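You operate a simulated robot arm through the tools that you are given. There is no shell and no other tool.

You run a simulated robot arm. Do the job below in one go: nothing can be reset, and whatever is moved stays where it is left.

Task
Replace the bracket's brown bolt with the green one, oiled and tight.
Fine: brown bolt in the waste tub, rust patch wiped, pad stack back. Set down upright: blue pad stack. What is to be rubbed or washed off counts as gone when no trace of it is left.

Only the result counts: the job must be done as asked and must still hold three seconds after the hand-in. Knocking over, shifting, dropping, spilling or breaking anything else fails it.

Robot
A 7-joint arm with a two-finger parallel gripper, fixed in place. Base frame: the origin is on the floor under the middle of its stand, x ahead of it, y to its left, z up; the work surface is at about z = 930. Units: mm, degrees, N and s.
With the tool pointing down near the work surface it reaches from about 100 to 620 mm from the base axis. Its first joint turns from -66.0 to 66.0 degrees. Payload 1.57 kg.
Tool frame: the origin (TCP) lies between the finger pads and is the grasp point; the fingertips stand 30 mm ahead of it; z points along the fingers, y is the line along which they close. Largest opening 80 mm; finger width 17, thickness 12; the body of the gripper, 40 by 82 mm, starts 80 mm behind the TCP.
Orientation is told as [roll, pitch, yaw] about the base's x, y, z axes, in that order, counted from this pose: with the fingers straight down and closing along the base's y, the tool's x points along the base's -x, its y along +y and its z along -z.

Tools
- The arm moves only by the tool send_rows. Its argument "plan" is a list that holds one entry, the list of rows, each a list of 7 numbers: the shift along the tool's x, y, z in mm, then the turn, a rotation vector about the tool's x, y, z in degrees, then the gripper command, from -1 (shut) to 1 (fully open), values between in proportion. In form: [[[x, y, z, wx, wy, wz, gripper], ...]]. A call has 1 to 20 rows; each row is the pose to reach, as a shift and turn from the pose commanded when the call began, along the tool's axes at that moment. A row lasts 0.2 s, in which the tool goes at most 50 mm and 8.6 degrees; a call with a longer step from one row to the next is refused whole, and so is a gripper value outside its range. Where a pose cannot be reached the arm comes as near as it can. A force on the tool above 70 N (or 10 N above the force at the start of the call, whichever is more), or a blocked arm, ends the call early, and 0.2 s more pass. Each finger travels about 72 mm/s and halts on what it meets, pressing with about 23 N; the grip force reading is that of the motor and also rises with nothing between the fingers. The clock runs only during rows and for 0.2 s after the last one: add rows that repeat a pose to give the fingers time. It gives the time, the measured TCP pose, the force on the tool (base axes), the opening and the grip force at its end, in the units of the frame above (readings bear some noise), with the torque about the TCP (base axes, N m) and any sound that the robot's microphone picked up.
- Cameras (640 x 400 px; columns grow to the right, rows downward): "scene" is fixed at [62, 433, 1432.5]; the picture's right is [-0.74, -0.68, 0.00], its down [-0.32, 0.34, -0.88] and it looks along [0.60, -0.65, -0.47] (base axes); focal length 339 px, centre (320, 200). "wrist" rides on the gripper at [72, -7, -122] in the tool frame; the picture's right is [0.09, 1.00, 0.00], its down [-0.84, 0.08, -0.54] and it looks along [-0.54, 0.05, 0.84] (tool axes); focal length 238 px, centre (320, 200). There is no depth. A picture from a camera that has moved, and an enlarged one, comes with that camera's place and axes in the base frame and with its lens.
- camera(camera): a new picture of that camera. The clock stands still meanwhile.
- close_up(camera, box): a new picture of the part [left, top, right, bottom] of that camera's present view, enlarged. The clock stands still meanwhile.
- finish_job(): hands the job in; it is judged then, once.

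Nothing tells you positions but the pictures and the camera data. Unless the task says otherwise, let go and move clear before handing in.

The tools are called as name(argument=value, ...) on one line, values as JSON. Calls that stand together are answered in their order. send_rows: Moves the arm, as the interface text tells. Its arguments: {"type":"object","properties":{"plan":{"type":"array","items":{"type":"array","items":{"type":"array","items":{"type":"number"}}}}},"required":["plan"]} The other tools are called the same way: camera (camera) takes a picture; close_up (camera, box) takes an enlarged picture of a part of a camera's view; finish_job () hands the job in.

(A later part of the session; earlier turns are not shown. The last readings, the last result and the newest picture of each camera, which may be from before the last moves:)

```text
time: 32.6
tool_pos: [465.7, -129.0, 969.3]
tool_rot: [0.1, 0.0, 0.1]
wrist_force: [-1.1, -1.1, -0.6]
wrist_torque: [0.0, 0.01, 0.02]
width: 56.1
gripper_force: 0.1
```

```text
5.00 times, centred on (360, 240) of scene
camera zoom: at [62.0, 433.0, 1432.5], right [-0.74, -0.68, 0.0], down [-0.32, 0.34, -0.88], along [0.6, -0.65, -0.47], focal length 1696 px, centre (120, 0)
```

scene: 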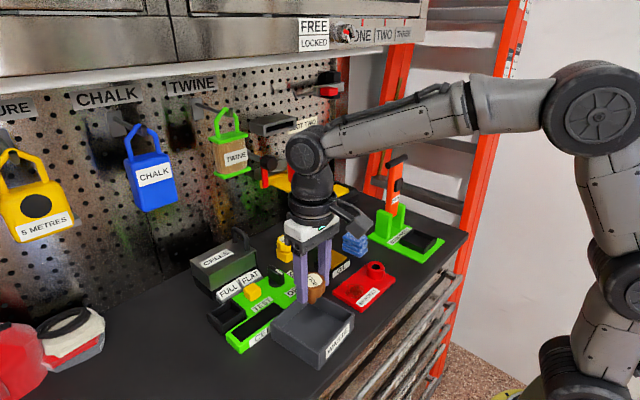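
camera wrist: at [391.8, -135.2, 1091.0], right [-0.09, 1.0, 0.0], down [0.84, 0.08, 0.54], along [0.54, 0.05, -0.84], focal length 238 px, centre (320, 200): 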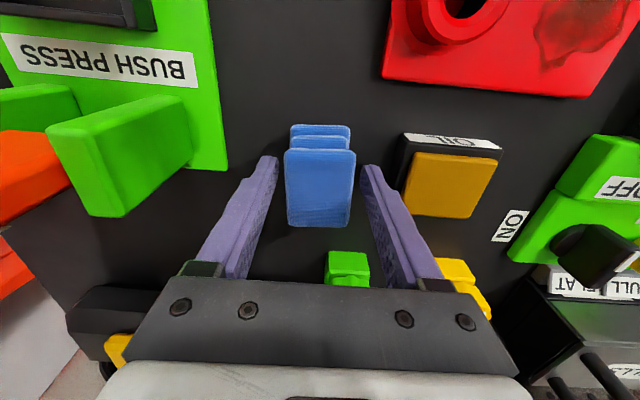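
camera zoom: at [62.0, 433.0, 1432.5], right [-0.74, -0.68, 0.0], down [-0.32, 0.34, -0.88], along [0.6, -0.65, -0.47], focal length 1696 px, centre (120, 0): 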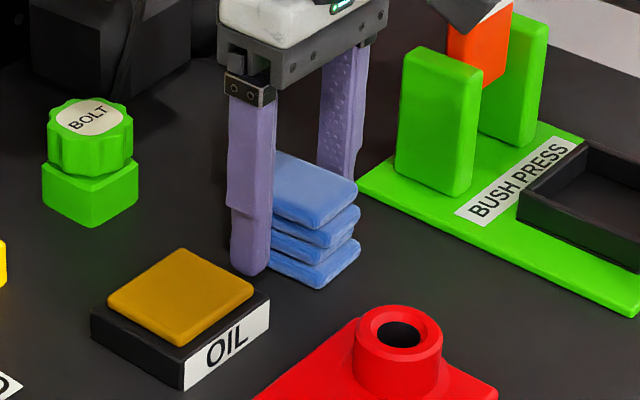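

The stack is centred between the fingers. I'll close and lift slightly to check it is held.

send_rows(plan=[[[0, 0, 0, 0, 0, 0, -1], [0, 0, 0, 0, 0, 0, -1], [0, 0, 0, 0, 0, 0, -1], [0, 0, 0, 0, 0, 0, -1]]])

send_rows(plan=[[[0, 0, -8, 0, 0, 0, -1], [0, 0, -20, 0, 0, 0, -1], [0, 0, -40, 0, 0, 0, -1], [0, 0, -60, 0, 0, 0, -1], [0, 0, -60, 0, 0, 0, -1]]])

camera(camera="wrist")

close_up(camera="scene", box=[310, 190, 430, 290])

```text
time: 33.6
tool_pos: [464.5, -128.6, 969.4]
tool_rot: [0.2, 0.0, 0.0]
wrist_force: [-0.2, 0.8, 0.8]
wrist_torque: [0.0, 0.0, 0.03]
width: 39.9
gripper_force: 23.2
```

```text
time: 34.8
tool_pos: [462.8, -127.6, 1030.8]
tool_rot: [0.2, 0.0, 0.0]
wrist_force: [-0.8, 0.5, 0.3]
wrist_torque: [-0.02, -0.01, -0.01]
width: 40.0
gripper_force: 23.1
```

```text
taken
camera wrist: at [390.9, -134.2, 1152.8], right [-0.09, 1.0, 0.0], down [0.84, 0.08, 0.54], along [0.54, 0.05, -0.84], focal length 238 px, centre (320, 200)
```

wrist: 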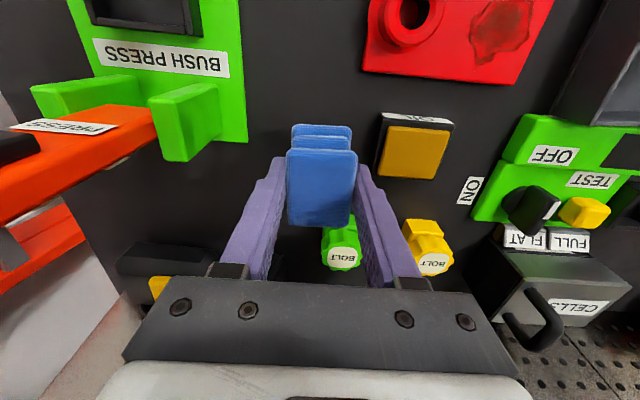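

```text
4.00 times, centred on (370, 240) of scene
camera zoom: at [62.0, 433.0, 1432.5], right [-0.74, -0.68, 0.0], down [-0.32, 0.34, -0.88], along [0.6, -0.65, -0.47], focal length 1357 px, centre (120, 40)
```

zoom: 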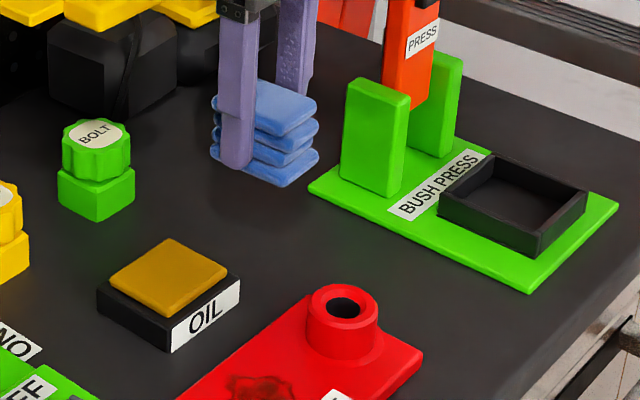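

The whole stack is held. I'll carry it above the rust patch at (369,-6), then lower until contact is felt.

send_rows(plan=[[[19, 25, 0, 0, 0, 0, -1], [38, 49, 0, 0, 0, 0, -1], [57, 74, 0, 0, 0, 0, -1], [76, 98, 0, 0, 0, 0, -1], [95, 123, 0, 0, 0, 0, -1], [95, 123, 0, 0, 0, 0, -1]]])

camera(camera="wrist")

close_up(camera="scene", box=[290, 210, 410, 310])

```text
time: 36.2
tool_pos: [369.2, -6.7, 1029.2]
tool_rot: [0.0, 0.0, 0.0]
wrist_force: [0.0, -1.0, -1.0]
wrist_torque: [0.0, 0.0, 0.02]
width: 39.7
gripper_force: 23.2
```

```text
taken
camera wrist: at [296.7, -12.9, 1152.4], right [-0.09, 1.0, 0.0], down [0.84, 0.08, 0.54], along [0.54, 0.05, -0.84], focal length 238 px, centre (320, 200)
```

wrist: 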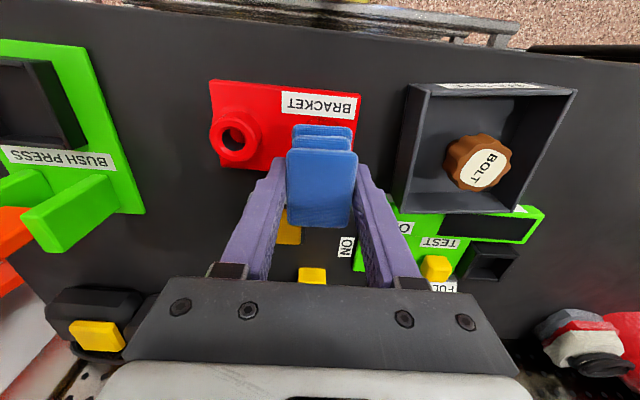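

```text
4.00 times, centred on (350, 260) of scene
camera zoom: at [62.0, 433.0, 1432.5], right [-0.74, -0.68, 0.0], down [-0.32, 0.34, -0.88], along [0.6, -0.65, -0.47], focal length 1357 px, centre (200, -40)
```

zoom: 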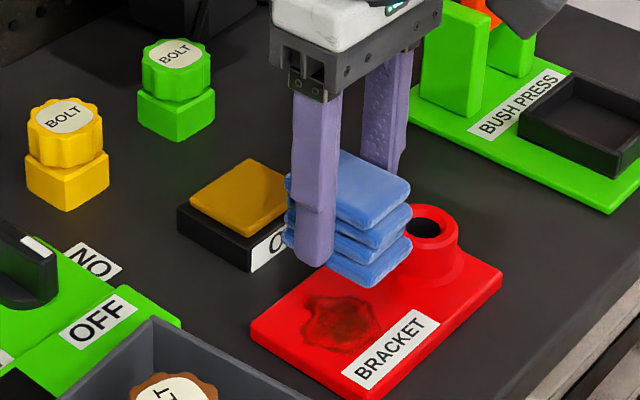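

send_rows(plan=[[[0, 0, 15, 0, 0, 0, -1], [0, 0, 30, 0, 0, 0, -1], [0, 0, 40, 0, 0, 0, -1], [0, 0, 44, 0, 0, 0, -1], [0, 0, 46, 0, 0, 0, -1], [0, 0, 46, 0, 0, 0, -1]]])

close_up(camera="scene", box=[290, 210, 410, 310])

```text
time: 37.6
tool_pos: [369.0, -4.6, 984.2]
tool_rot: [0.1, 0.0, 0.0]
wrist_force: [-1.0, -1.0, -0.4]
wrist_torque: [-0.01, 0.0, -0.03]
width: 39.5
gripper_force: 23.0
```

```text
4.00 times, centred on (350, 260) of scene
camera zoom: at [62.0, 433.0, 1432.5], right [-0.74, -0.68, 0.0], down [-0.32, 0.34, -0.88], along [0.6, -0.65, -0.47], focal length 1357 px, centre (200, -40)
```

zoom: 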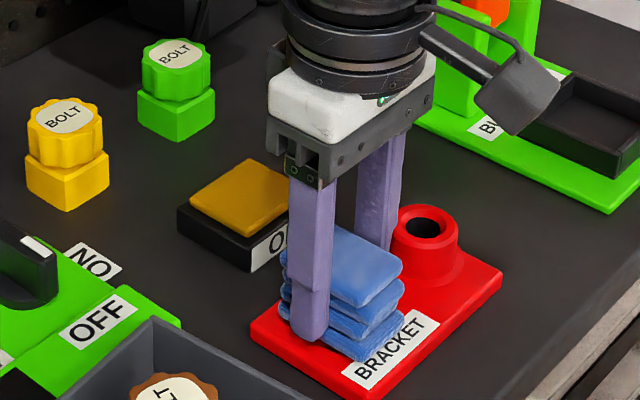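

send_rows(plan=[[[0, 0, 1, 0, 0, 0, -1], [0, 0, 2, 0, 0, 0, -1], [0, 0, 3, 0, 0, 0, -1]]])

send_rows(plan=[[[0, 0, 1, 0, 0, 0, -1], [0, 0, 2, 0, 0, 0, -1]]])

```text
time: 38.4
tool_pos: [369.9, -5.7, 980.5]
tool_rot: [0.2, 0.0, -0.1]
wrist_force: [0.6, -0.9, -0.3]
wrist_torque: [-0.01, 0.01, -0.01]
width: 39.2
gripper_force: 23.2
```

```text
time: 39.0
tool_pos: [370.8, -5.2, 980.5]
tool_rot: [0.0, -0.1, 0.1]
wrist_force: [-6.3, 1.6, 17.4]
wrist_torque: [-0.05, 0.39, 0.05]
width: 39.4
gripper_force: 23.2
```

Contact with about 17 N on the plate. I'll rub the pad stack over the patch with small strokes.

send_rows(plan=[[[0, 6, 2, 0, 0, 0, -1], [0, 12, 2, 0, 0, 0, -1], [0, 6, 2, 0, 0, 0, -1], [0, 0, 2, 0, 0, 0, -1], [0, -5, 2, 0, 0, 0, -1], [0, -10, 2, 0, 0, 0, -1], [0, -5, 2, 0, 0, 0, -1], [0, 0, 2, 0, 0, 0, -1], [6, 0, 2, 0, 0, 0, -1], [10, 0, 2, 0, 0, 0, -1], [10, 8, 2, 0, 0, 0, -1], [5, 12, 2, 0, 0, 0, -1], [-5, 12, 2, 0, 0, 0, -1], [-10, 8, 2, 0, 0, 0, -1], [-10, 0, 2, 0, 0, 0, -1], [-10, -8, 2, 0, 0, 0, -1], [0, -10, 2, 0, 0, 0, -1], [10, -8, 2, 0, 0, 0, -1], [5, 0, 2, 0, 0, 0, -1], [0, 0, 2, 0, 0, 0, -1]]])

close_up(camera="scene", box=[290, 210, 410, 310])

camera(camera="wrist")

```text
time: 43.2
tool_pos: [369.1, -4.1, 976.3]
tool_rot: [0.2, 0.2, 0.1]
wrist_force: [-2.4, -0.4, 4.7]
wrist_torque: [-0.02, -0.03, -0.02]
width: 39.0
gripper_force: 23.1
```

```text
4.00 times, centred on (350, 260) of scene
camera zoom: at [61.9, 433.0, 1432.5], right [-0.74, -0.68, 0.0], down [-0.32, 0.34, -0.88], along [0.6, -0.65, -0.47], focal length 1357 px, centre (200, -40)
```

zoom: 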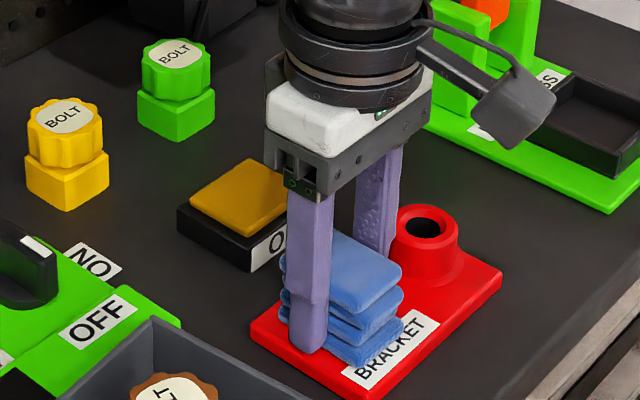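

```text
taken
camera wrist: at [296.6, -10.8, 1098.8], right [-0.09, 1.0, 0.0], down [0.84, 0.08, 0.54], along [0.54, 0.05, -0.84], focal length 238 px, centre (320, 200)
```

wrist: 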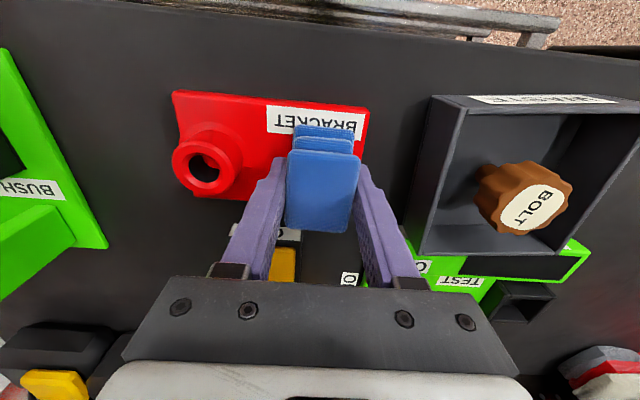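

I'll lift the pads and check the patch.

send_rows(plan=[[[0, 0, -10, 0, 0, 0, -1], [0, 0, -25, 0, 0, 0, -1], [0, 0, -45, 0, 0, 0, -1], [0, 0, -65, 0, 0, 0, -1], [0, 0, -65, 0, 0, 0, -1]]])

close_up(camera="scene", box=[310, 220, 430, 320])

camera(camera="wrist")

```text
time: 44.4
tool_pos: [368.9, -5.6, 1040.5]
tool_rot: [0.1, 0.0, 0.0]
wrist_force: [0.6, 0.6, -1.1]
wrist_torque: [-0.01, 0.01, -0.02]
width: 38.9
gripper_force: 23.6
```

```text
4.00 times, centred on (370, 270) of scene
camera zoom: at [62.0, 433.0, 1432.5], right [-0.74, -0.68, 0.0], down [-0.32, 0.34, -0.88], along [0.6, -0.65, -0.47], focal length 1357 px, centre (120, -80)
```

zoom: 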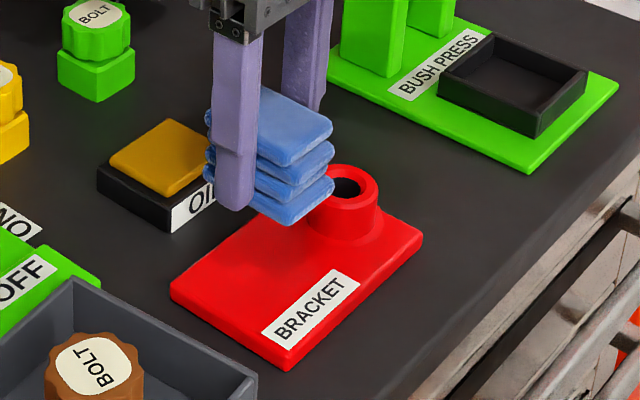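

```text
taken
camera wrist: at [296.6, -12.2, 1162.5], right [-0.09, 1.0, 0.0], down [0.84, 0.08, 0.54], along [0.54, 0.05, -0.84], focal length 238 px, centre (320, 200)
```

wrist: 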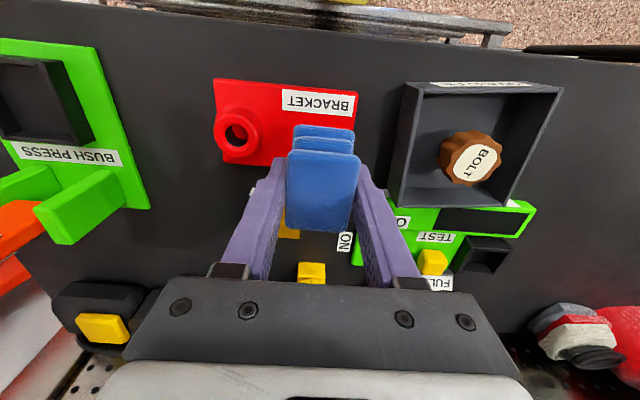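

close_up(camera="scene", box=[345, 265, 420, 315])

close_up(camera="wrist", box=[205, 70, 365, 180])

```text
8.00 times, centred on (382, 290) of scene
camera zoom: at [62.0, 433.0, 1432.5], right [-0.74, -0.68, 0.0], down [-0.32, 0.34, -0.88], along [0.6, -0.65, -0.47], focal length 2714 px, centre (-180, -520)
```

zoom: 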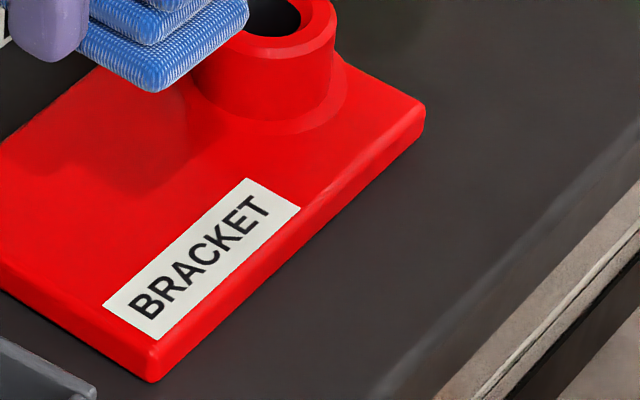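

```text
3.64 times, centred on (285, 125) of wrist
camera zoom: at [296.6, -12.2, 1162.5], right [-0.09, 1.0, 0.0], down [0.84, 0.08, 0.54], along [0.54, 0.05, -0.84], focal length 867 px, centre (447, 473)
```

zoom: 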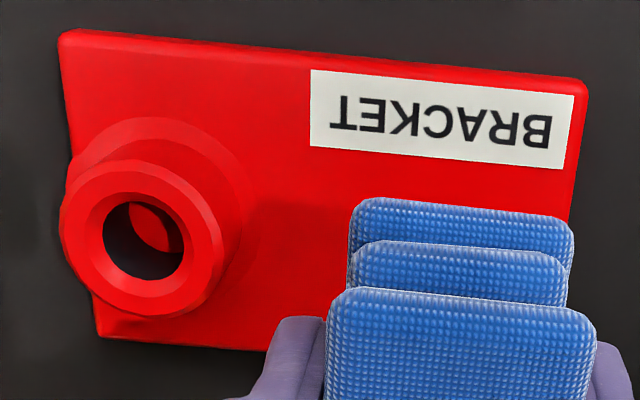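

The patch looks gone, though the pads' shadow is over it. I'll carry the stack back above its original place and look again from there before setting it down.

send_rows(plan=[[[-19, -25, 0, 0, 0, 0, -1], [-38, -49, 0, 0, 0, 0, -1], [-57, -74, 0, 0, 0, 0, -1], [-76, -98, 0, 0, 0, 0, -1], [-95, -123, 0, 0, 0, 0, -1], [-95, -123, 0, 0, 0, 0, -1]]])

close_up(camera="scene", box=[325, 245, 415, 315])

camera(camera="wrist")

```text
time: 45.8
tool_pos: [463.8, -131.1, 1043.3]
tool_rot: [0.1, 0.0, 0.0]
wrist_force: [-1.5, 0.5, -0.5]
wrist_torque: [0.0, -0.04, 0.01]
width: 39.1
gripper_force: 23.1
```

```text
5.71 times, centred on (370, 280) of scene
camera zoom: at [62.0, 433.0, 1432.5], right [-0.74, -0.68, 0.0], down [-0.32, 0.34, -0.88], along [0.6, -0.65, -0.47], focal length 1939 px, centre (34, -257)
```

zoom: 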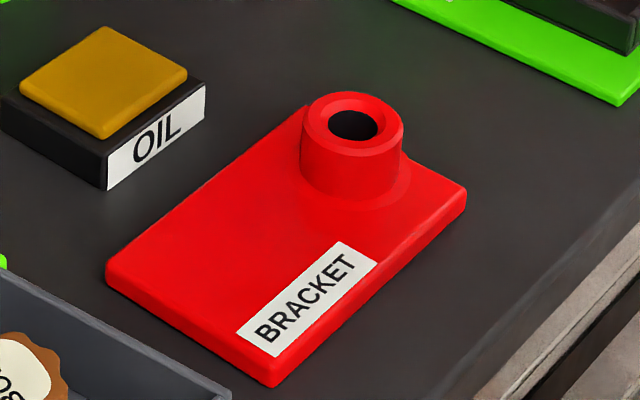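

```text
taken
camera wrist: at [391.0, -135.8, 1164.3], right [-0.09, 1.0, 0.0], down [0.84, 0.08, 0.54], along [0.54, 0.05, -0.84], focal length 238 px, centre (320, 200)
```

wrist: 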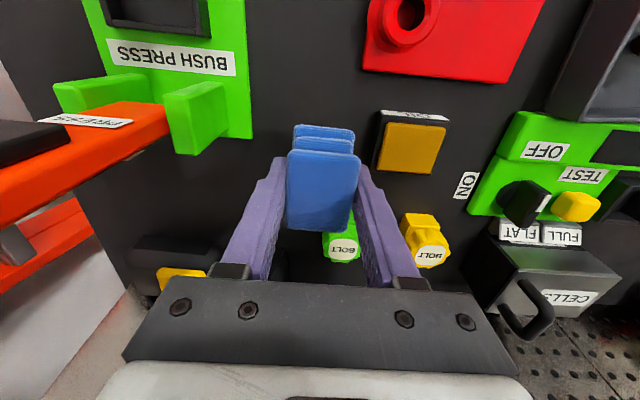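

No trace of rust remains. I'll lower the stack onto its original spot in careful steps.

send_rows(plan=[[[0, 0, 20, 0, 0, 0, -1], [0, 0, 40, 0, 0, 0, -1], [0, 0, 55, 0, 0, 0, -1], [0, 0, 64, 0, 0, 0, -1], [0, 0, 68, 0, 0, 0, -1], [0, 0, 70, 0, 0, 0, -1], [0, 0, 70, 0, 0, 0, -1]]])

close_up(camera="scene", box=[325, 210, 385, 270])

```text
time: 47.4
tool_pos: [465.6, -129.4, 971.6]
tool_rot: [0.2, 0.2, 0.0]
wrist_force: [-0.2, -0.6, -0.4]
wrist_torque: [-0.01, -0.02, -0.01]
width: 39.1
gripper_force: 22.8
```

```text
6.67 times, centred on (355, 240) of scene
camera zoom: at [62.0, 433.0, 1432.5], right [-0.74, -0.68, 0.0], down [-0.32, 0.34, -0.88], along [0.6, -0.65, -0.47], focal length 2262 px, centre (87, -67)
```

zoom: 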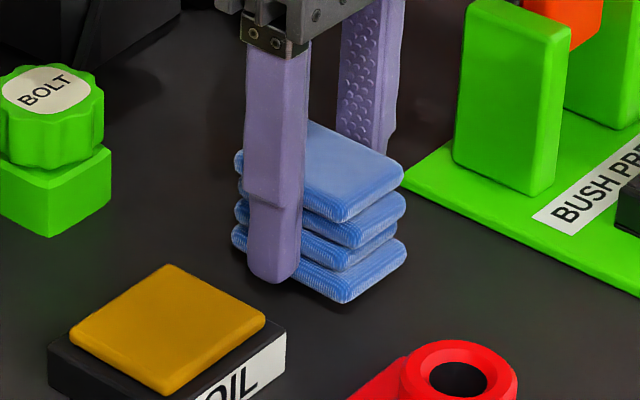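

send_rows(plan=[[[0, 0, 1, 0, 0, 0, -1], [0, 0, 2, 0, 0, 0, -1], [0, 0, 2, 0, 0, 0, -1]]])

send_rows(plan=[[[0, 0, 1, 0, 0, 0, -1], [0, 0, 2, 0, 0, 0, -1], [0, 0, 2, 0, 0, 0, -1]]])

```text
time: 48.2
tool_pos: [466.2, -127.9, 969.1]
tool_rot: [0.1, 0.1, 0.1]
wrist_force: [0.2, 0.3, -0.5]
wrist_torque: [0.0, 0.01, 0.02]
width: 39.3
gripper_force: 22.6
```

```text
time: 49.0
tool_pos: [463.7, -129.0, 967.1]
tool_rot: [0.2, -0.1, 0.0]
wrist_force: [-0.4, 0.1, -0.5]
wrist_torque: [0.04, -0.01, 0.01]
width: 39.1
gripper_force: 22.9
```

send_rows(plan=[[[0, 0, 1, 0, 0, 0, -1], [0, 0, 1, 0, 0, 0, -1]]])

send_rows(plan=[[[0, 0, 1, 0, 0, 0, -1], [0, 0, 1, 0, 0, 0, -1]]])

```text
time: 49.6
tool_pos: [464.5, -128.3, 965.4]
tool_rot: [0.1, 0.1, 0.0]
wrist_force: [-0.7, -0.2, -0.4]
wrist_torque: [-0.02, -0.02, -0.01]
width: 39.2
gripper_force: 22.9
```

```text
time: 50.2
tool_pos: [465.5, -127.6, 965.7]
tool_rot: [0.1, 0.1, 0.0]
wrist_force: [0.0, -0.4, 0.0]
wrist_torque: [-0.01, -0.04, -0.02]
width: 39.2
gripper_force: 22.9
```

send_rows(plan=[[[0, 0, 0.7, 0, 0, 0, -1], [0, 0, 0.7, 0, 0, 0, -1]]])

send_rows(plan=[[[0, 0, 0.7, 0, 0, 0, -1], [0, 0, 0.7, 0, 0, 0, -1]]])

close_up(camera="scene", box=[325, 210, 385, 270])

```text
time: 50.8
tool_pos: [465.5, -128.7, 964.1]
tool_rot: [0.1, 0.0, 0.0]
wrist_force: [0.0, -0.5, -0.3]
wrist_torque: [-0.01, -0.03, 0.01]
width: 39.3
gripper_force: 23.1
```

```text
time: 51.4
tool_pos: [464.8, -128.2, 964.8]
tool_rot: [0.1, 0.0, 0.1]
wrist_force: [-0.5, 0.3, 3.1]
wrist_torque: [0.0, 0.06, -0.01]
width: 39.2
gripper_force: 23.0
```

```text
6.67 times, centred on (355, 240) of scene
camera zoom: at [61.9, 433.0, 1432.4], right [-0.74, -0.68, 0.0], down [-0.32, 0.34, -0.88], along [0.6, -0.65, -0.47], focal length 2262 px, centre (87, -67)
```

zoom: 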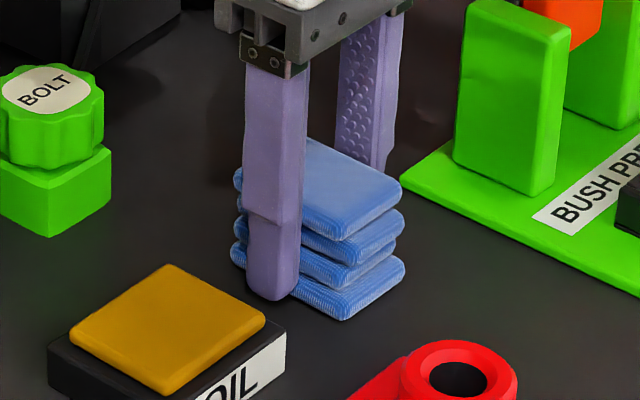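

Contact is felt (3 N). I'll release with a limited opening and rise straight up.

send_rows(plan=[[[0, 0, 0, 0, 0, 0, 0.1], [0, 0, 0, 0, 0, 0, 0.3], [0, 0, 0, 0, 0, 0, 0.4], [0, 0, 0, 0, 0, 0, 0.4], [0, 0, -10, 0, 0, 0, 0.4], [0, 0, -30, 0, 0, 0, 0.4], [0, 0, -55, 0, 0, 0, 0.4], [0, 0, -80, 0, 0, 0, 0.4], [0, 0, -80, 0, 0, 0, 0.4]]])

close_up(camera="scene", box=[325, 220, 385, 270])

camera(camera="wrist")

```text
time: 53.4
tool_pos: [465.3, -127.6, 1043.7]
tool_rot: [0.2, -0.1, 0.1]
wrist_force: [0.9, 0.2, 0.1]
wrist_torque: [0.01, 0.0, -0.02]
width: 56.0
gripper_force: 0.1
```

```text
8.00 times, centred on (355, 245) of scene
camera zoom: at [62.0, 433.0, 1432.5], right [-0.74, -0.68, 0.0], down [-0.32, 0.34, -0.88], along [0.6, -0.65, -0.47], focal length 2714 px, centre (40, -160)
```

zoom: 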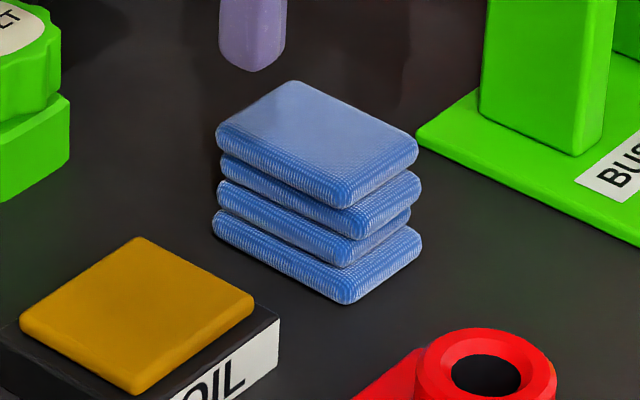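

```text
taken
camera wrist: at [392.3, -133.6, 1165.9], right [-0.09, 1.0, 0.0], down [0.84, 0.08, 0.54], along [0.54, 0.05, -0.84], focal length 238 px, centre (320, 200)
```

wrist: 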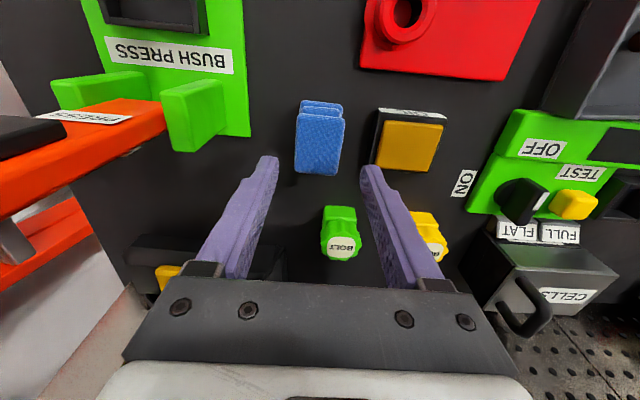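

The pad stack is back and upright. Before approaching the green bolt I need to know where the yellow shelf with the oil bottle is, since it may overhang that area.

camera(camera="scene")

close_up(camera="scene", box=[200, 60, 440, 260])

close_up(camera="wrist", box=[120, 180, 480, 300])

```text
taken
```

scene: 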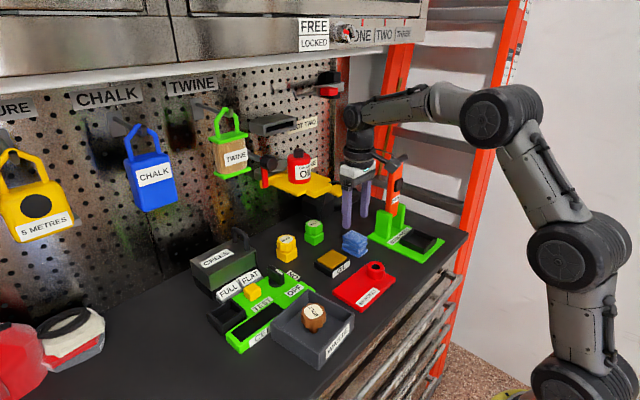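

```text
2.00 times, centred on (320, 160) of scene
camera zoom: at [62.0, 433.0, 1432.5], right [-0.74, -0.68, 0.0], down [-0.32, 0.34, -0.88], along [0.6, -0.65, -0.47], focal length 678 px, centre (320, 280)
```

zoom: 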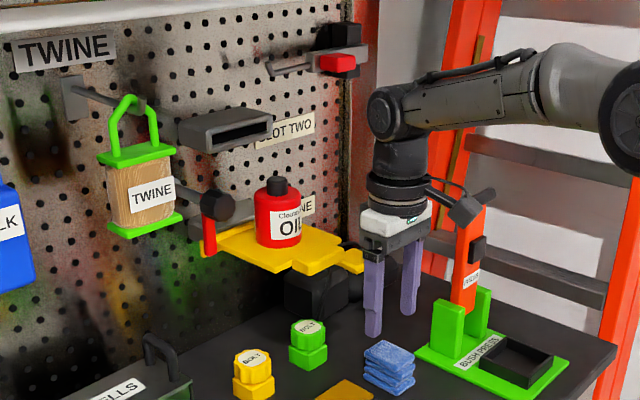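

```text
1.78 times, centred on (300, 240) of wrist
camera zoom: at [392.3, -133.6, 1165.9], right [-0.09, 1.0, 0.0], down [0.84, 0.08, 0.54], along [0.54, 0.05, -0.84], focal length 424 px, centre (356, 129)
```

zoom: 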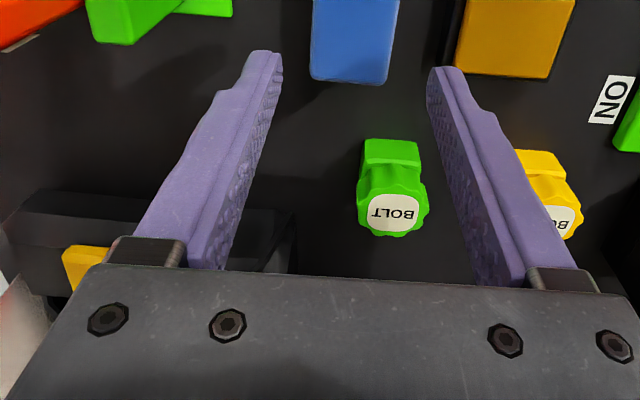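

I'll back off and tilt the camera forward to see the shelf and what stands behind the green bolt.

send_rows(plan=[[[17, 14, -27, 0, 0, 0, 0.4], [34, 27, -54, 0, 0, 0, 0.4], [51, 41, -82, 0, 0, 0, 0.4], [68, 54, -109, 0, 0, 0, 0.4], [85, 68, -136, 0, 0, 0, 0.4], [85, 68, -136, 0, -8, 0, 0.4], [85, 68, -136, 0, -16, 0, 0.4], [85, 68, -136, 0, -24, 0, 0.4], [85, 68, -136, 0, -32, 0, 0.4], [85, 68, -136, 0, -32, 0, 0.4]]])

camera(camera="wrist")

camera(camera="scene")

```text
time: 55.6
tool_pos: [380.4, -61.3, 1180.3]
tool_rot: [0.1, -32.1, -0.1]
wrist_force: [0.9, 0.0, 0.3]
wrist_torque: [0.02, 0.02, 0.0]
width: 55.9
gripper_force: 0.1
```

```text
taken
camera wrist: at [254.1, -66.7, 1245.5], right [-0.08, 1.0, -0.05], down [0.42, 0.08, 0.9], along [0.9, 0.05, -0.43], focal length 238 px, centre (320, 200)
```

wrist: 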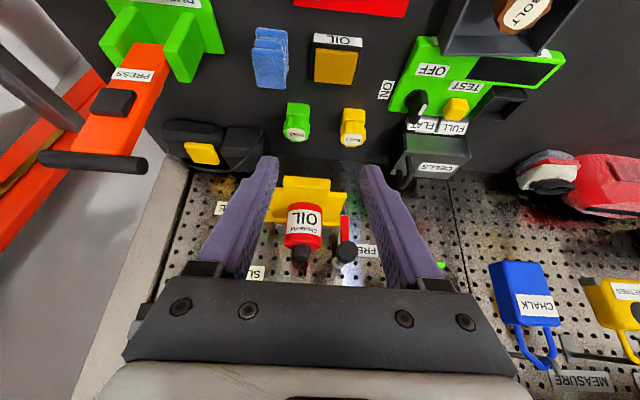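

```text
taken
```

scene: 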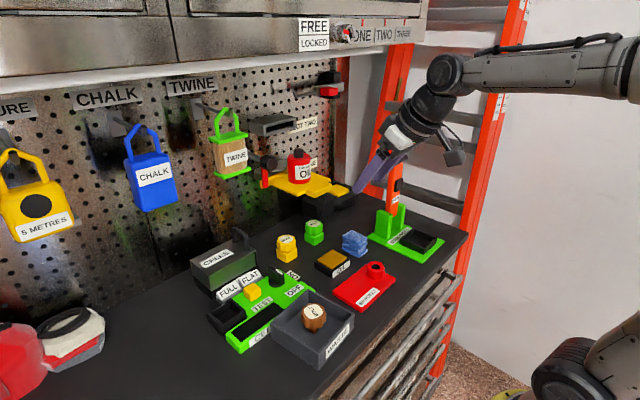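

The oil bottle's yellow shelf overhangs the green bolt (front edge about x≈516, z≈1090, y≈-101…-41), so a vertical approach would hit it; I must come in tilted from the robot side. I'll measure the green bolt and shelf more precisely first.

close_up(camera="wrist", box=[240, 80, 400, 180])

close_up(camera="wrist", box=[250, 150, 390, 280])

close_up(camera="scene", box=[250, 140, 370, 250])

close_up(camera="scene", box=[290, 210, 340, 250])

```text
4.00 times, centred on (320, 130) of wrist
camera zoom: at [254.1, -66.7, 1245.5], right [-0.08, 1.0, -0.05], down [0.42, 0.08, 0.9], along [0.9, 0.05, -0.43], focal length 953 px, centre (320, 480)
```

zoom: 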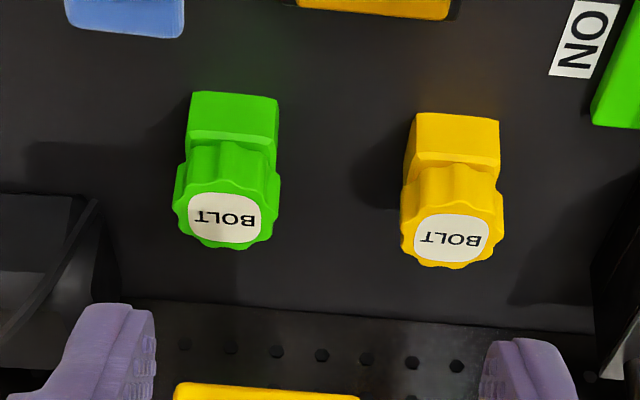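

```text
3.08 times, centred on (320, 215) of wrist
camera zoom: at [254.1, -66.7, 1245.5], right [-0.08, 1.0, -0.05], down [0.42, 0.08, 0.9], along [0.9, 0.05, -0.43], focal length 733 px, centre (320, 154)
```

zoom: 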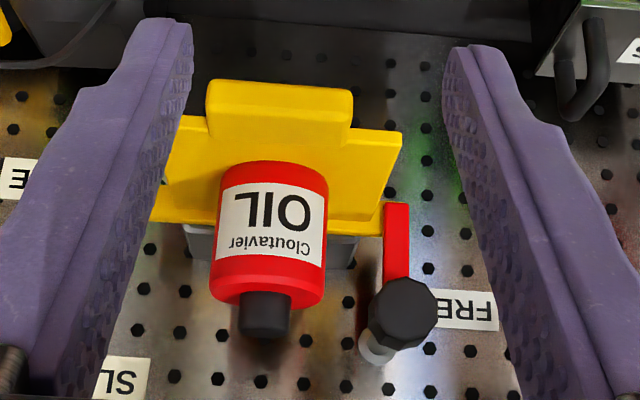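

```text
3.64 times, centred on (310, 195) of scene
camera zoom: at [62.0, 433.0, 1432.5], right [-0.74, -0.68, 0.0], down [-0.32, 0.34, -0.88], along [0.6, -0.65, -0.47], focal length 1234 px, centre (356, 218)
```

zoom: 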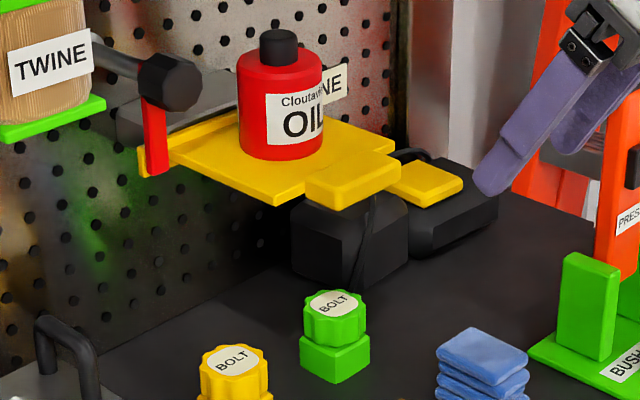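

```text
10.00 times, centred on (315, 230) of scene
camera zoom: at [62.0, 433.0, 1432.5], right [-0.74, -0.68, 0.0], down [-0.32, 0.34, -0.88], along [0.6, -0.65, -0.47], focal length 3392 px, centre (370, -100)
```

zoom: 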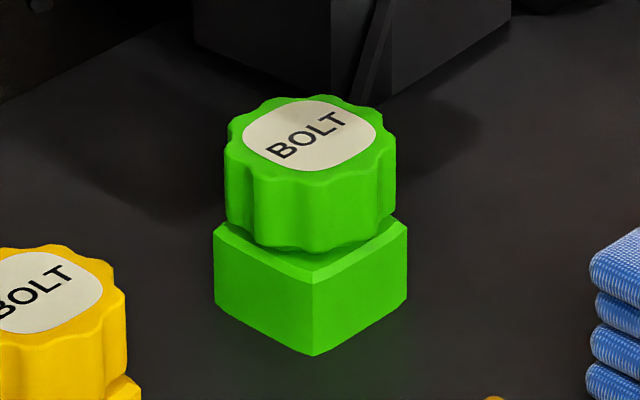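

Green bolt head: centre (569,-94.6), z≈957–977. I'll tilt the tool to 50° in place here, then go to a pre-approach point in front of and below the shelf.

send_rows(plan=[[[0, 0, 0, 0, -6, 0, 0.5], [0, 0, 0, 0, -12, 0, 0.5], [0, 0, 0, 0, -18, 0, 0.5], [0, 0, 0, 0, -18, 0, 0.5]]])

```text
time: 56.6
tool_pos: [380.6, -60.9, 1179.8]
tool_rot: [0.1, -50.0, -0.2]
wrist_force: [1.3, -1.0, 0.1]
wrist_torque: [-0.02, -0.05, 0.01]
width: 60.0
gripper_force: 0.0
```

send_rows(plan=[[[8.3, -6.7, 35.5, 0, 0, 0, 0.5], [16.6, -13.4, 71, 0, 0, 0, 0.5], [24.8, -20.1, 106.5, 0, 0, 0, 0.5], [33.1, -26.8, 142, 0, 0, 0, 0.5], [41.4, -33.5, 177.8, 0, 0, 0, 0.5], [41.4, -33.5, 177.8, 0, 0, 0, 0.5]]])

camera(camera="wrist")

camera(camera="scene")

```text
time: 58.0
tool_pos: [489.6, -95.7, 1032.6]
tool_rot: [0.1, -49.9, 0.0]
wrist_force: [0.7, 0.1, -0.1]
wrist_torque: [0.0, 0.01, -0.01]
width: 60.2
gripper_force: 0.0
```

```text
taken
camera wrist: at [348.8, -101.7, 1056.4], right [-0.06, 1.0, -0.07], down [0.12, 0.08, 0.99], along [0.99, 0.05, -0.13], focal length 238 px, centre (320, 200)
```

wrist: 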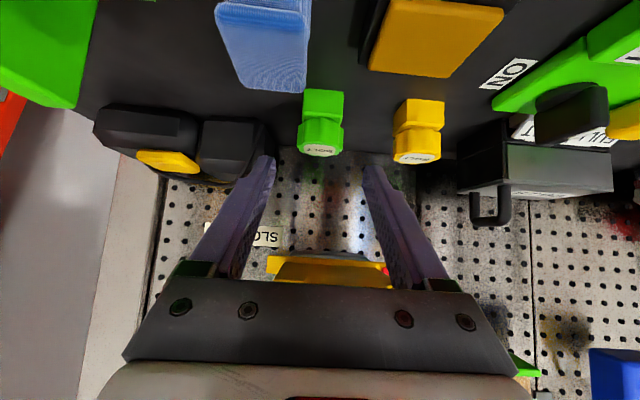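

```text
taken
```

scene: 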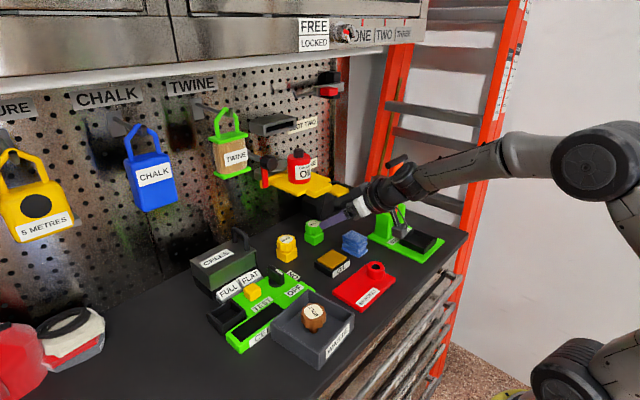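

close_up(camera="wrist", box=[270, 70, 370, 200])

close_up(camera="scene", box=[270, 140, 430, 260])

```text
3.08 times, centred on (320, 135) of wrist
camera zoom: at [348.8, -101.7, 1056.4], right [-0.06, 1.0, -0.07], down [0.12, 0.08, 0.99], along [0.99, 0.05, -0.13], focal length 733 px, centre (320, 400)
```

zoom: 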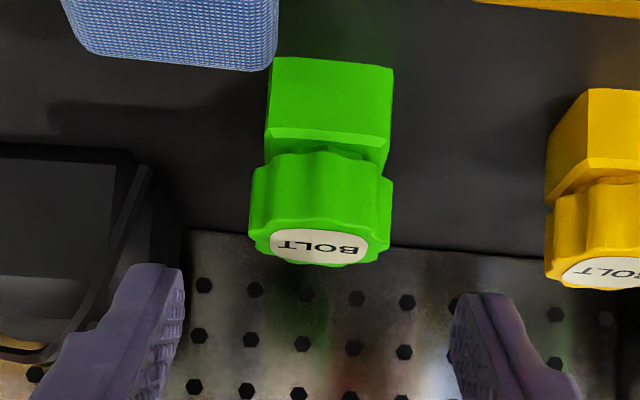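

```text
3.33 times, centred on (350, 200) of scene
camera zoom: at [62.0, 433.0, 1432.5], right [-0.74, -0.68, 0.0], down [-0.32, 0.34, -0.88], along [0.6, -0.65, -0.47], focal length 1131 px, centre (220, 200)
```

zoom: 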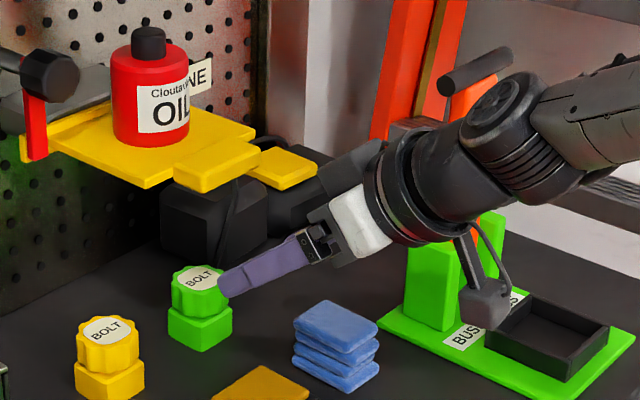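

Alignment is good. I'll advance along the tool axis in two stages, checking in between.

send_rows(plan=[[[0, 0, 20, 0, 0, 0, 0.5], [0, 0, 40, 0, 0, 0, 0.5], [0, 0, 55, 0, 0, 0, 0.5], [0, 0, 65, 0, 0, 0, 0.5], [0, 0, 65, 0, 0, 0, 0.5]]])

close_up(camera="scene", box=[270, 140, 430, 260])

camera(camera="wrist")

```text
time: 59.2
tool_pos: [539.5, -94.2, 992.1]
tool_rot: [0.1, -50.1, -0.1]
wrist_force: [-0.1, 0.6, -0.4]
wrist_torque: [-0.02, 0.01, -0.01]
width: 59.8
gripper_force: 0.0
```

```text
3.33 times, centred on (350, 200) of scene
camera zoom: at [62.0, 433.0, 1432.5], right [-0.74, -0.68, 0.0], down [-0.32, 0.34, -0.88], along [0.6, -0.65, -0.47], focal length 1131 px, centre (220, 200)
```

zoom: 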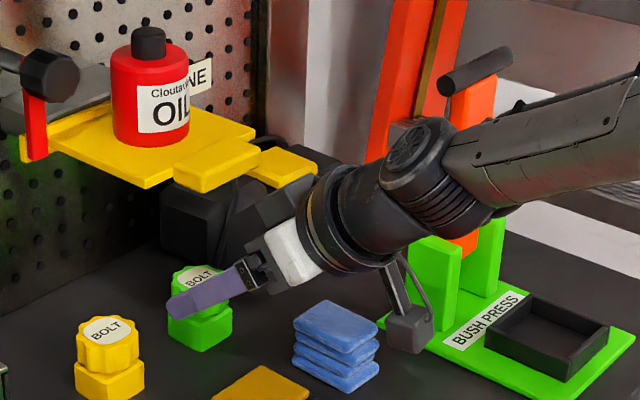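

```text
taken
camera wrist: at [398.7, -100.4, 1015.7], right [-0.06, 1.0, -0.07], down [0.12, 0.08, 0.99], along [0.99, 0.05, -0.13], focal length 238 px, centre (320, 200)
```

wrist: 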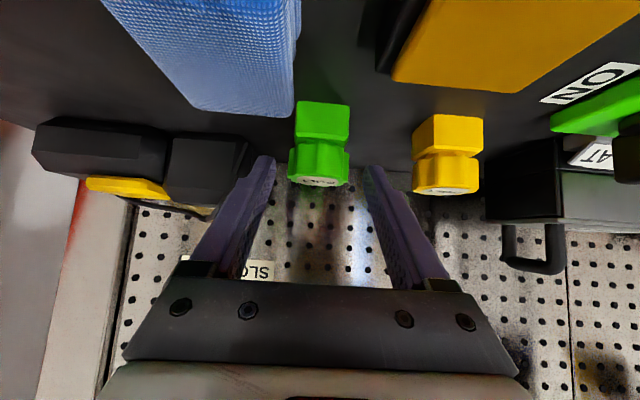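

send_rows(plan=[[[0, 0, 10, 0, 0, 0, 0.5], [0, 0, 20, 0, 0, 0, 0.5], [0, 0, 25, 0, 0, 0, 0.5], [0, 0, 25, 0, 0, 0, 0.5]]])

close_up(camera="scene", box=[270, 140, 430, 260])

camera(camera="wrist")

```text
time: 60.2
tool_pos: [558.0, -94.2, 975.9]
tool_rot: [0.1, -50.0, -0.1]
wrist_force: [0.3, -0.3, 0.5]
wrist_torque: [0.03, 0.03, 0.01]
width: 60.4
gripper_force: 0.1
```

```text
3.33 times, centred on (350, 200) of scene
camera zoom: at [62.0, 433.0, 1432.5], right [-0.74, -0.68, 0.0], down [-0.32, 0.34, -0.88], along [0.6, -0.65, -0.47], focal length 1131 px, centre (220, 200)
```

zoom: 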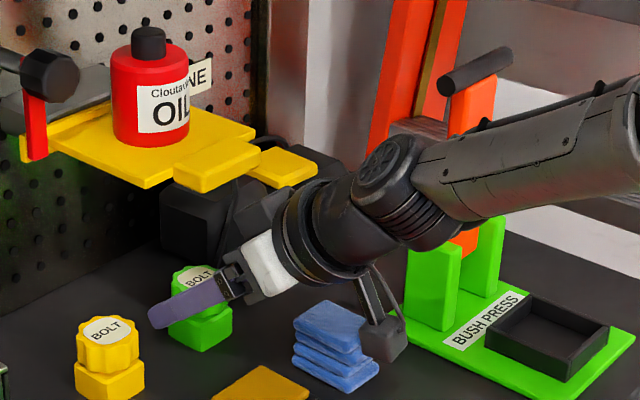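

```text
taken
camera wrist: at [417.8, -99.7, 999.5], right [-0.06, 1.0, -0.07], down [0.12, 0.08, 0.99], along [0.99, 0.05, -0.13], focal length 238 px, centre (320, 200)
```

wrist: 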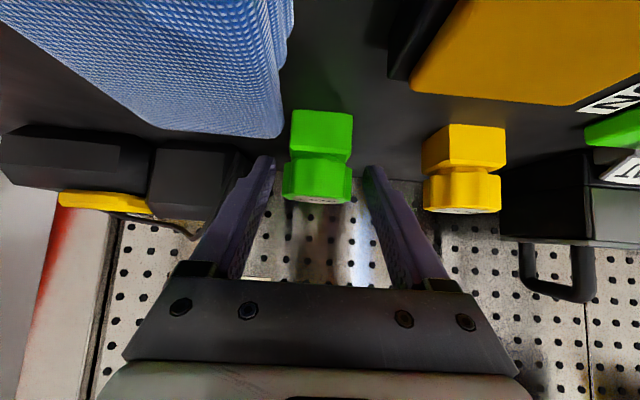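

The bolt is about 2 mm to the -y side of the tool axis; I'll correct that and close.

send_rows(plan=[[[0, -1.8, 0, 0, 0, 0, 0.5], [0, -1.8, 0, 0, 0, 0, 0.2], [0, -1.8, 0, 0, 0, 0, -0.2], [0, -1.8, 0, 0, 0, 0, -1], [0, -1.8, 0, 0, 0, 0, -1], [0, -1.8, 0, 0, 0, 0, -1]]])

close_up(camera="scene", box=[280, 190, 400, 270])

camera(camera="wrist")

```text
time: 61.6
tool_pos: [558.9, -96.3, 976.9]
tool_rot: [0.1, -50.1, -0.1]
wrist_force: [-0.3, -0.8, 1.0]
wrist_torque: [-0.08, -0.02, -0.02]
width: 40.6
gripper_force: 22.3
```

```text
5.00 times, centred on (340, 230) of scene
camera zoom: at [62.0, 433.0, 1432.5], right [-0.74, -0.68, 0.0], down [-0.32, 0.34, -0.88], along [0.6, -0.65, -0.47], focal length 1696 px, centre (220, 50)
```

zoom: 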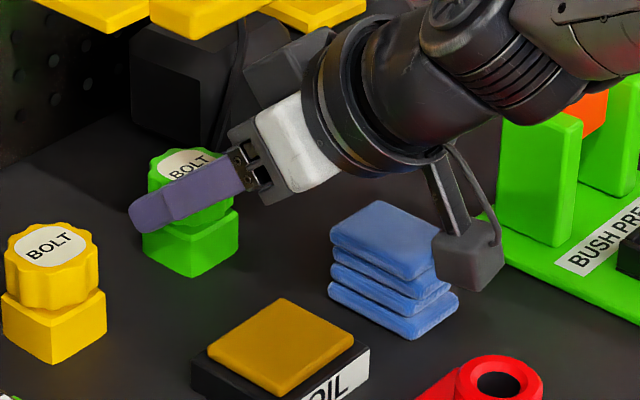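

```text
taken
camera wrist: at [417.7, -101.8, 1000.0], right [-0.06, 1.0, -0.07], down [0.12, 0.08, 0.99], along [0.99, 0.05, -0.13], focal length 238 px, centre (320, 200)
```

wrist: 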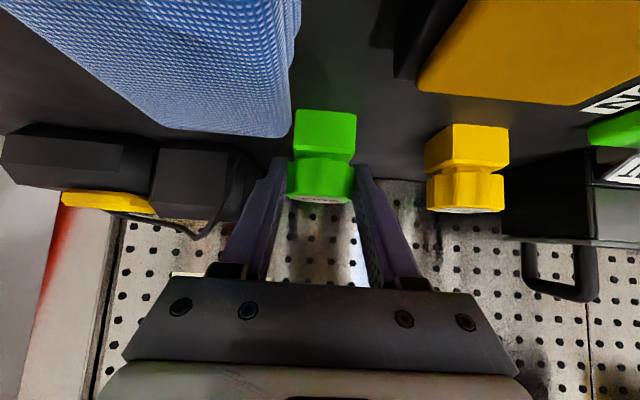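

The head is gripped (width 40.6). I'll lift straight up 30 mm in small steps.

send_rows(plan=[[[-2.3, 0, -1.93, 0, 0, 0, -1], [-4.6, 0, -3.86, 0, 0, 0, -1], [-7.66, 0, -6.43, 0, 0, 0, -1], [-11.5, 0, -9.64, 0, 0, 0, -1], [-15.3, 0, -12.86, 0, 0, 0, -1], [-19.2, 0, -16.1, 0, 0, 0, -1], [-22.2, 0, -18.6, 0, 0, 0, -1], [-22.2, 0, -18.6, 0, 0, 0, -1]]])

close_up(camera="scene", box=[270, 140, 430, 260])

camera(camera="wrist")

```text
time: 63.4
tool_pos: [556.9, -96.1, 1002.0]
tool_rot: [0.2, -49.6, -0.2]
wrist_force: [-5.3, -0.9, -13.1]
wrist_torque: [-0.06, -1.04, 0.12]
width: 40.8
gripper_force: 22.3
```

```text
3.33 times, centred on (350, 200) of scene
camera zoom: at [62.0, 433.0, 1432.5], right [-0.74, -0.68, 0.0], down [-0.32, 0.34, -0.88], along [0.6, -0.65, -0.47], focal length 1131 px, centre (220, 200)
```

zoom: 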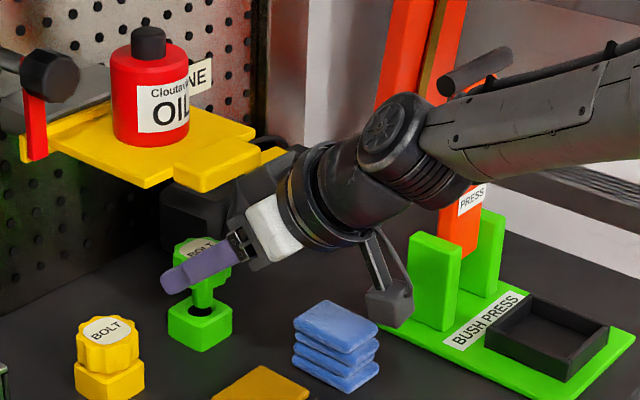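

```text
taken
camera wrist: at [416.4, -102.5, 1026.1], right [-0.06, 1.0, -0.07], down [0.13, 0.07, 0.99], along [0.99, 0.05, -0.13], focal length 238 px, centre (320, 200)
```

wrist: 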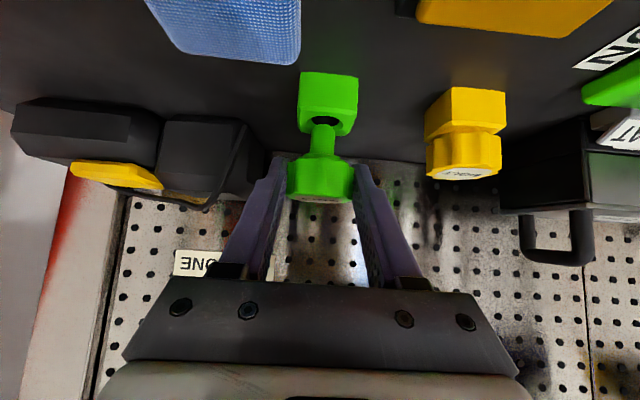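

The force and torque (-13 N vertical, -1 N·m) suggest that the gripper body is touching the shelf's front tab. I'll look closely before moving.

close_up(camera="scene", box=[300, 170, 360, 220])

close_up(camera="scene", box=[300, 205, 350, 250])

close_up(camera="wrist", box=[280, 60, 380, 220])

```text
8.00 times, centred on (330, 195) of scene
camera zoom: at [62.0, 433.0, 1432.5], right [-0.74, -0.68, 0.0], down [-0.32, 0.34, -0.88], along [0.6, -0.65, -0.47], focal length 2714 px, centre (240, 240)
```

zoom: 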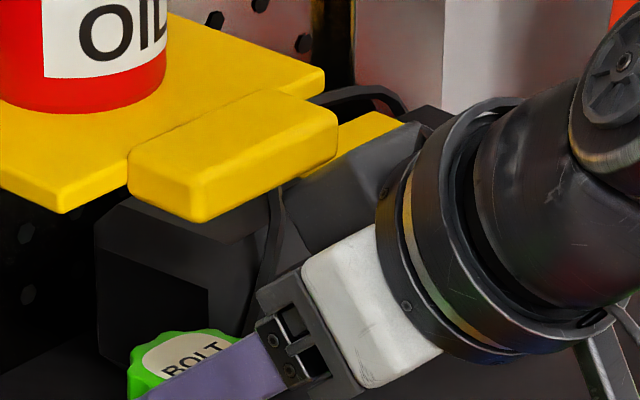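

```text
8.89 times, centred on (325, 228) of scene
camera zoom: at [62.0, 433.0, 1432.5], right [-0.74, -0.68, 0.0], down [-0.32, 0.34, -0.88], along [0.6, -0.65, -0.47], focal length 3016 px, centre (276, -44)
```

zoom: 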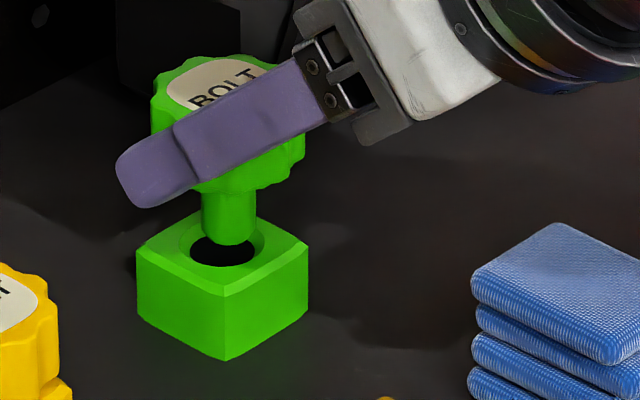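

```text
2.50 times, centred on (330, 140) of wrist
camera zoom: at [416.4, -102.5, 1026.1], right [-0.06, 1.0, -0.07], down [0.13, 0.07, 0.99], along [0.99, 0.05, -0.13], focal length 596 px, centre (295, 350)
```

zoom: 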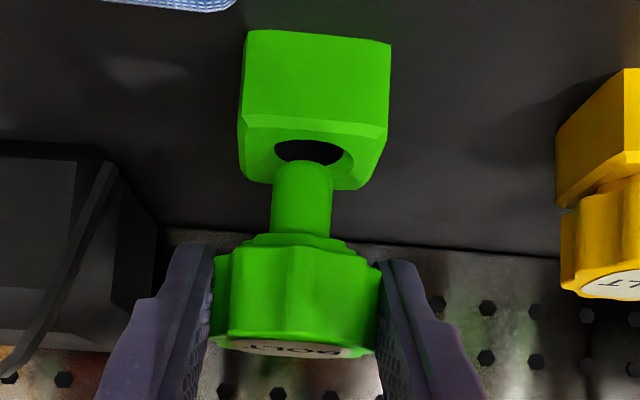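

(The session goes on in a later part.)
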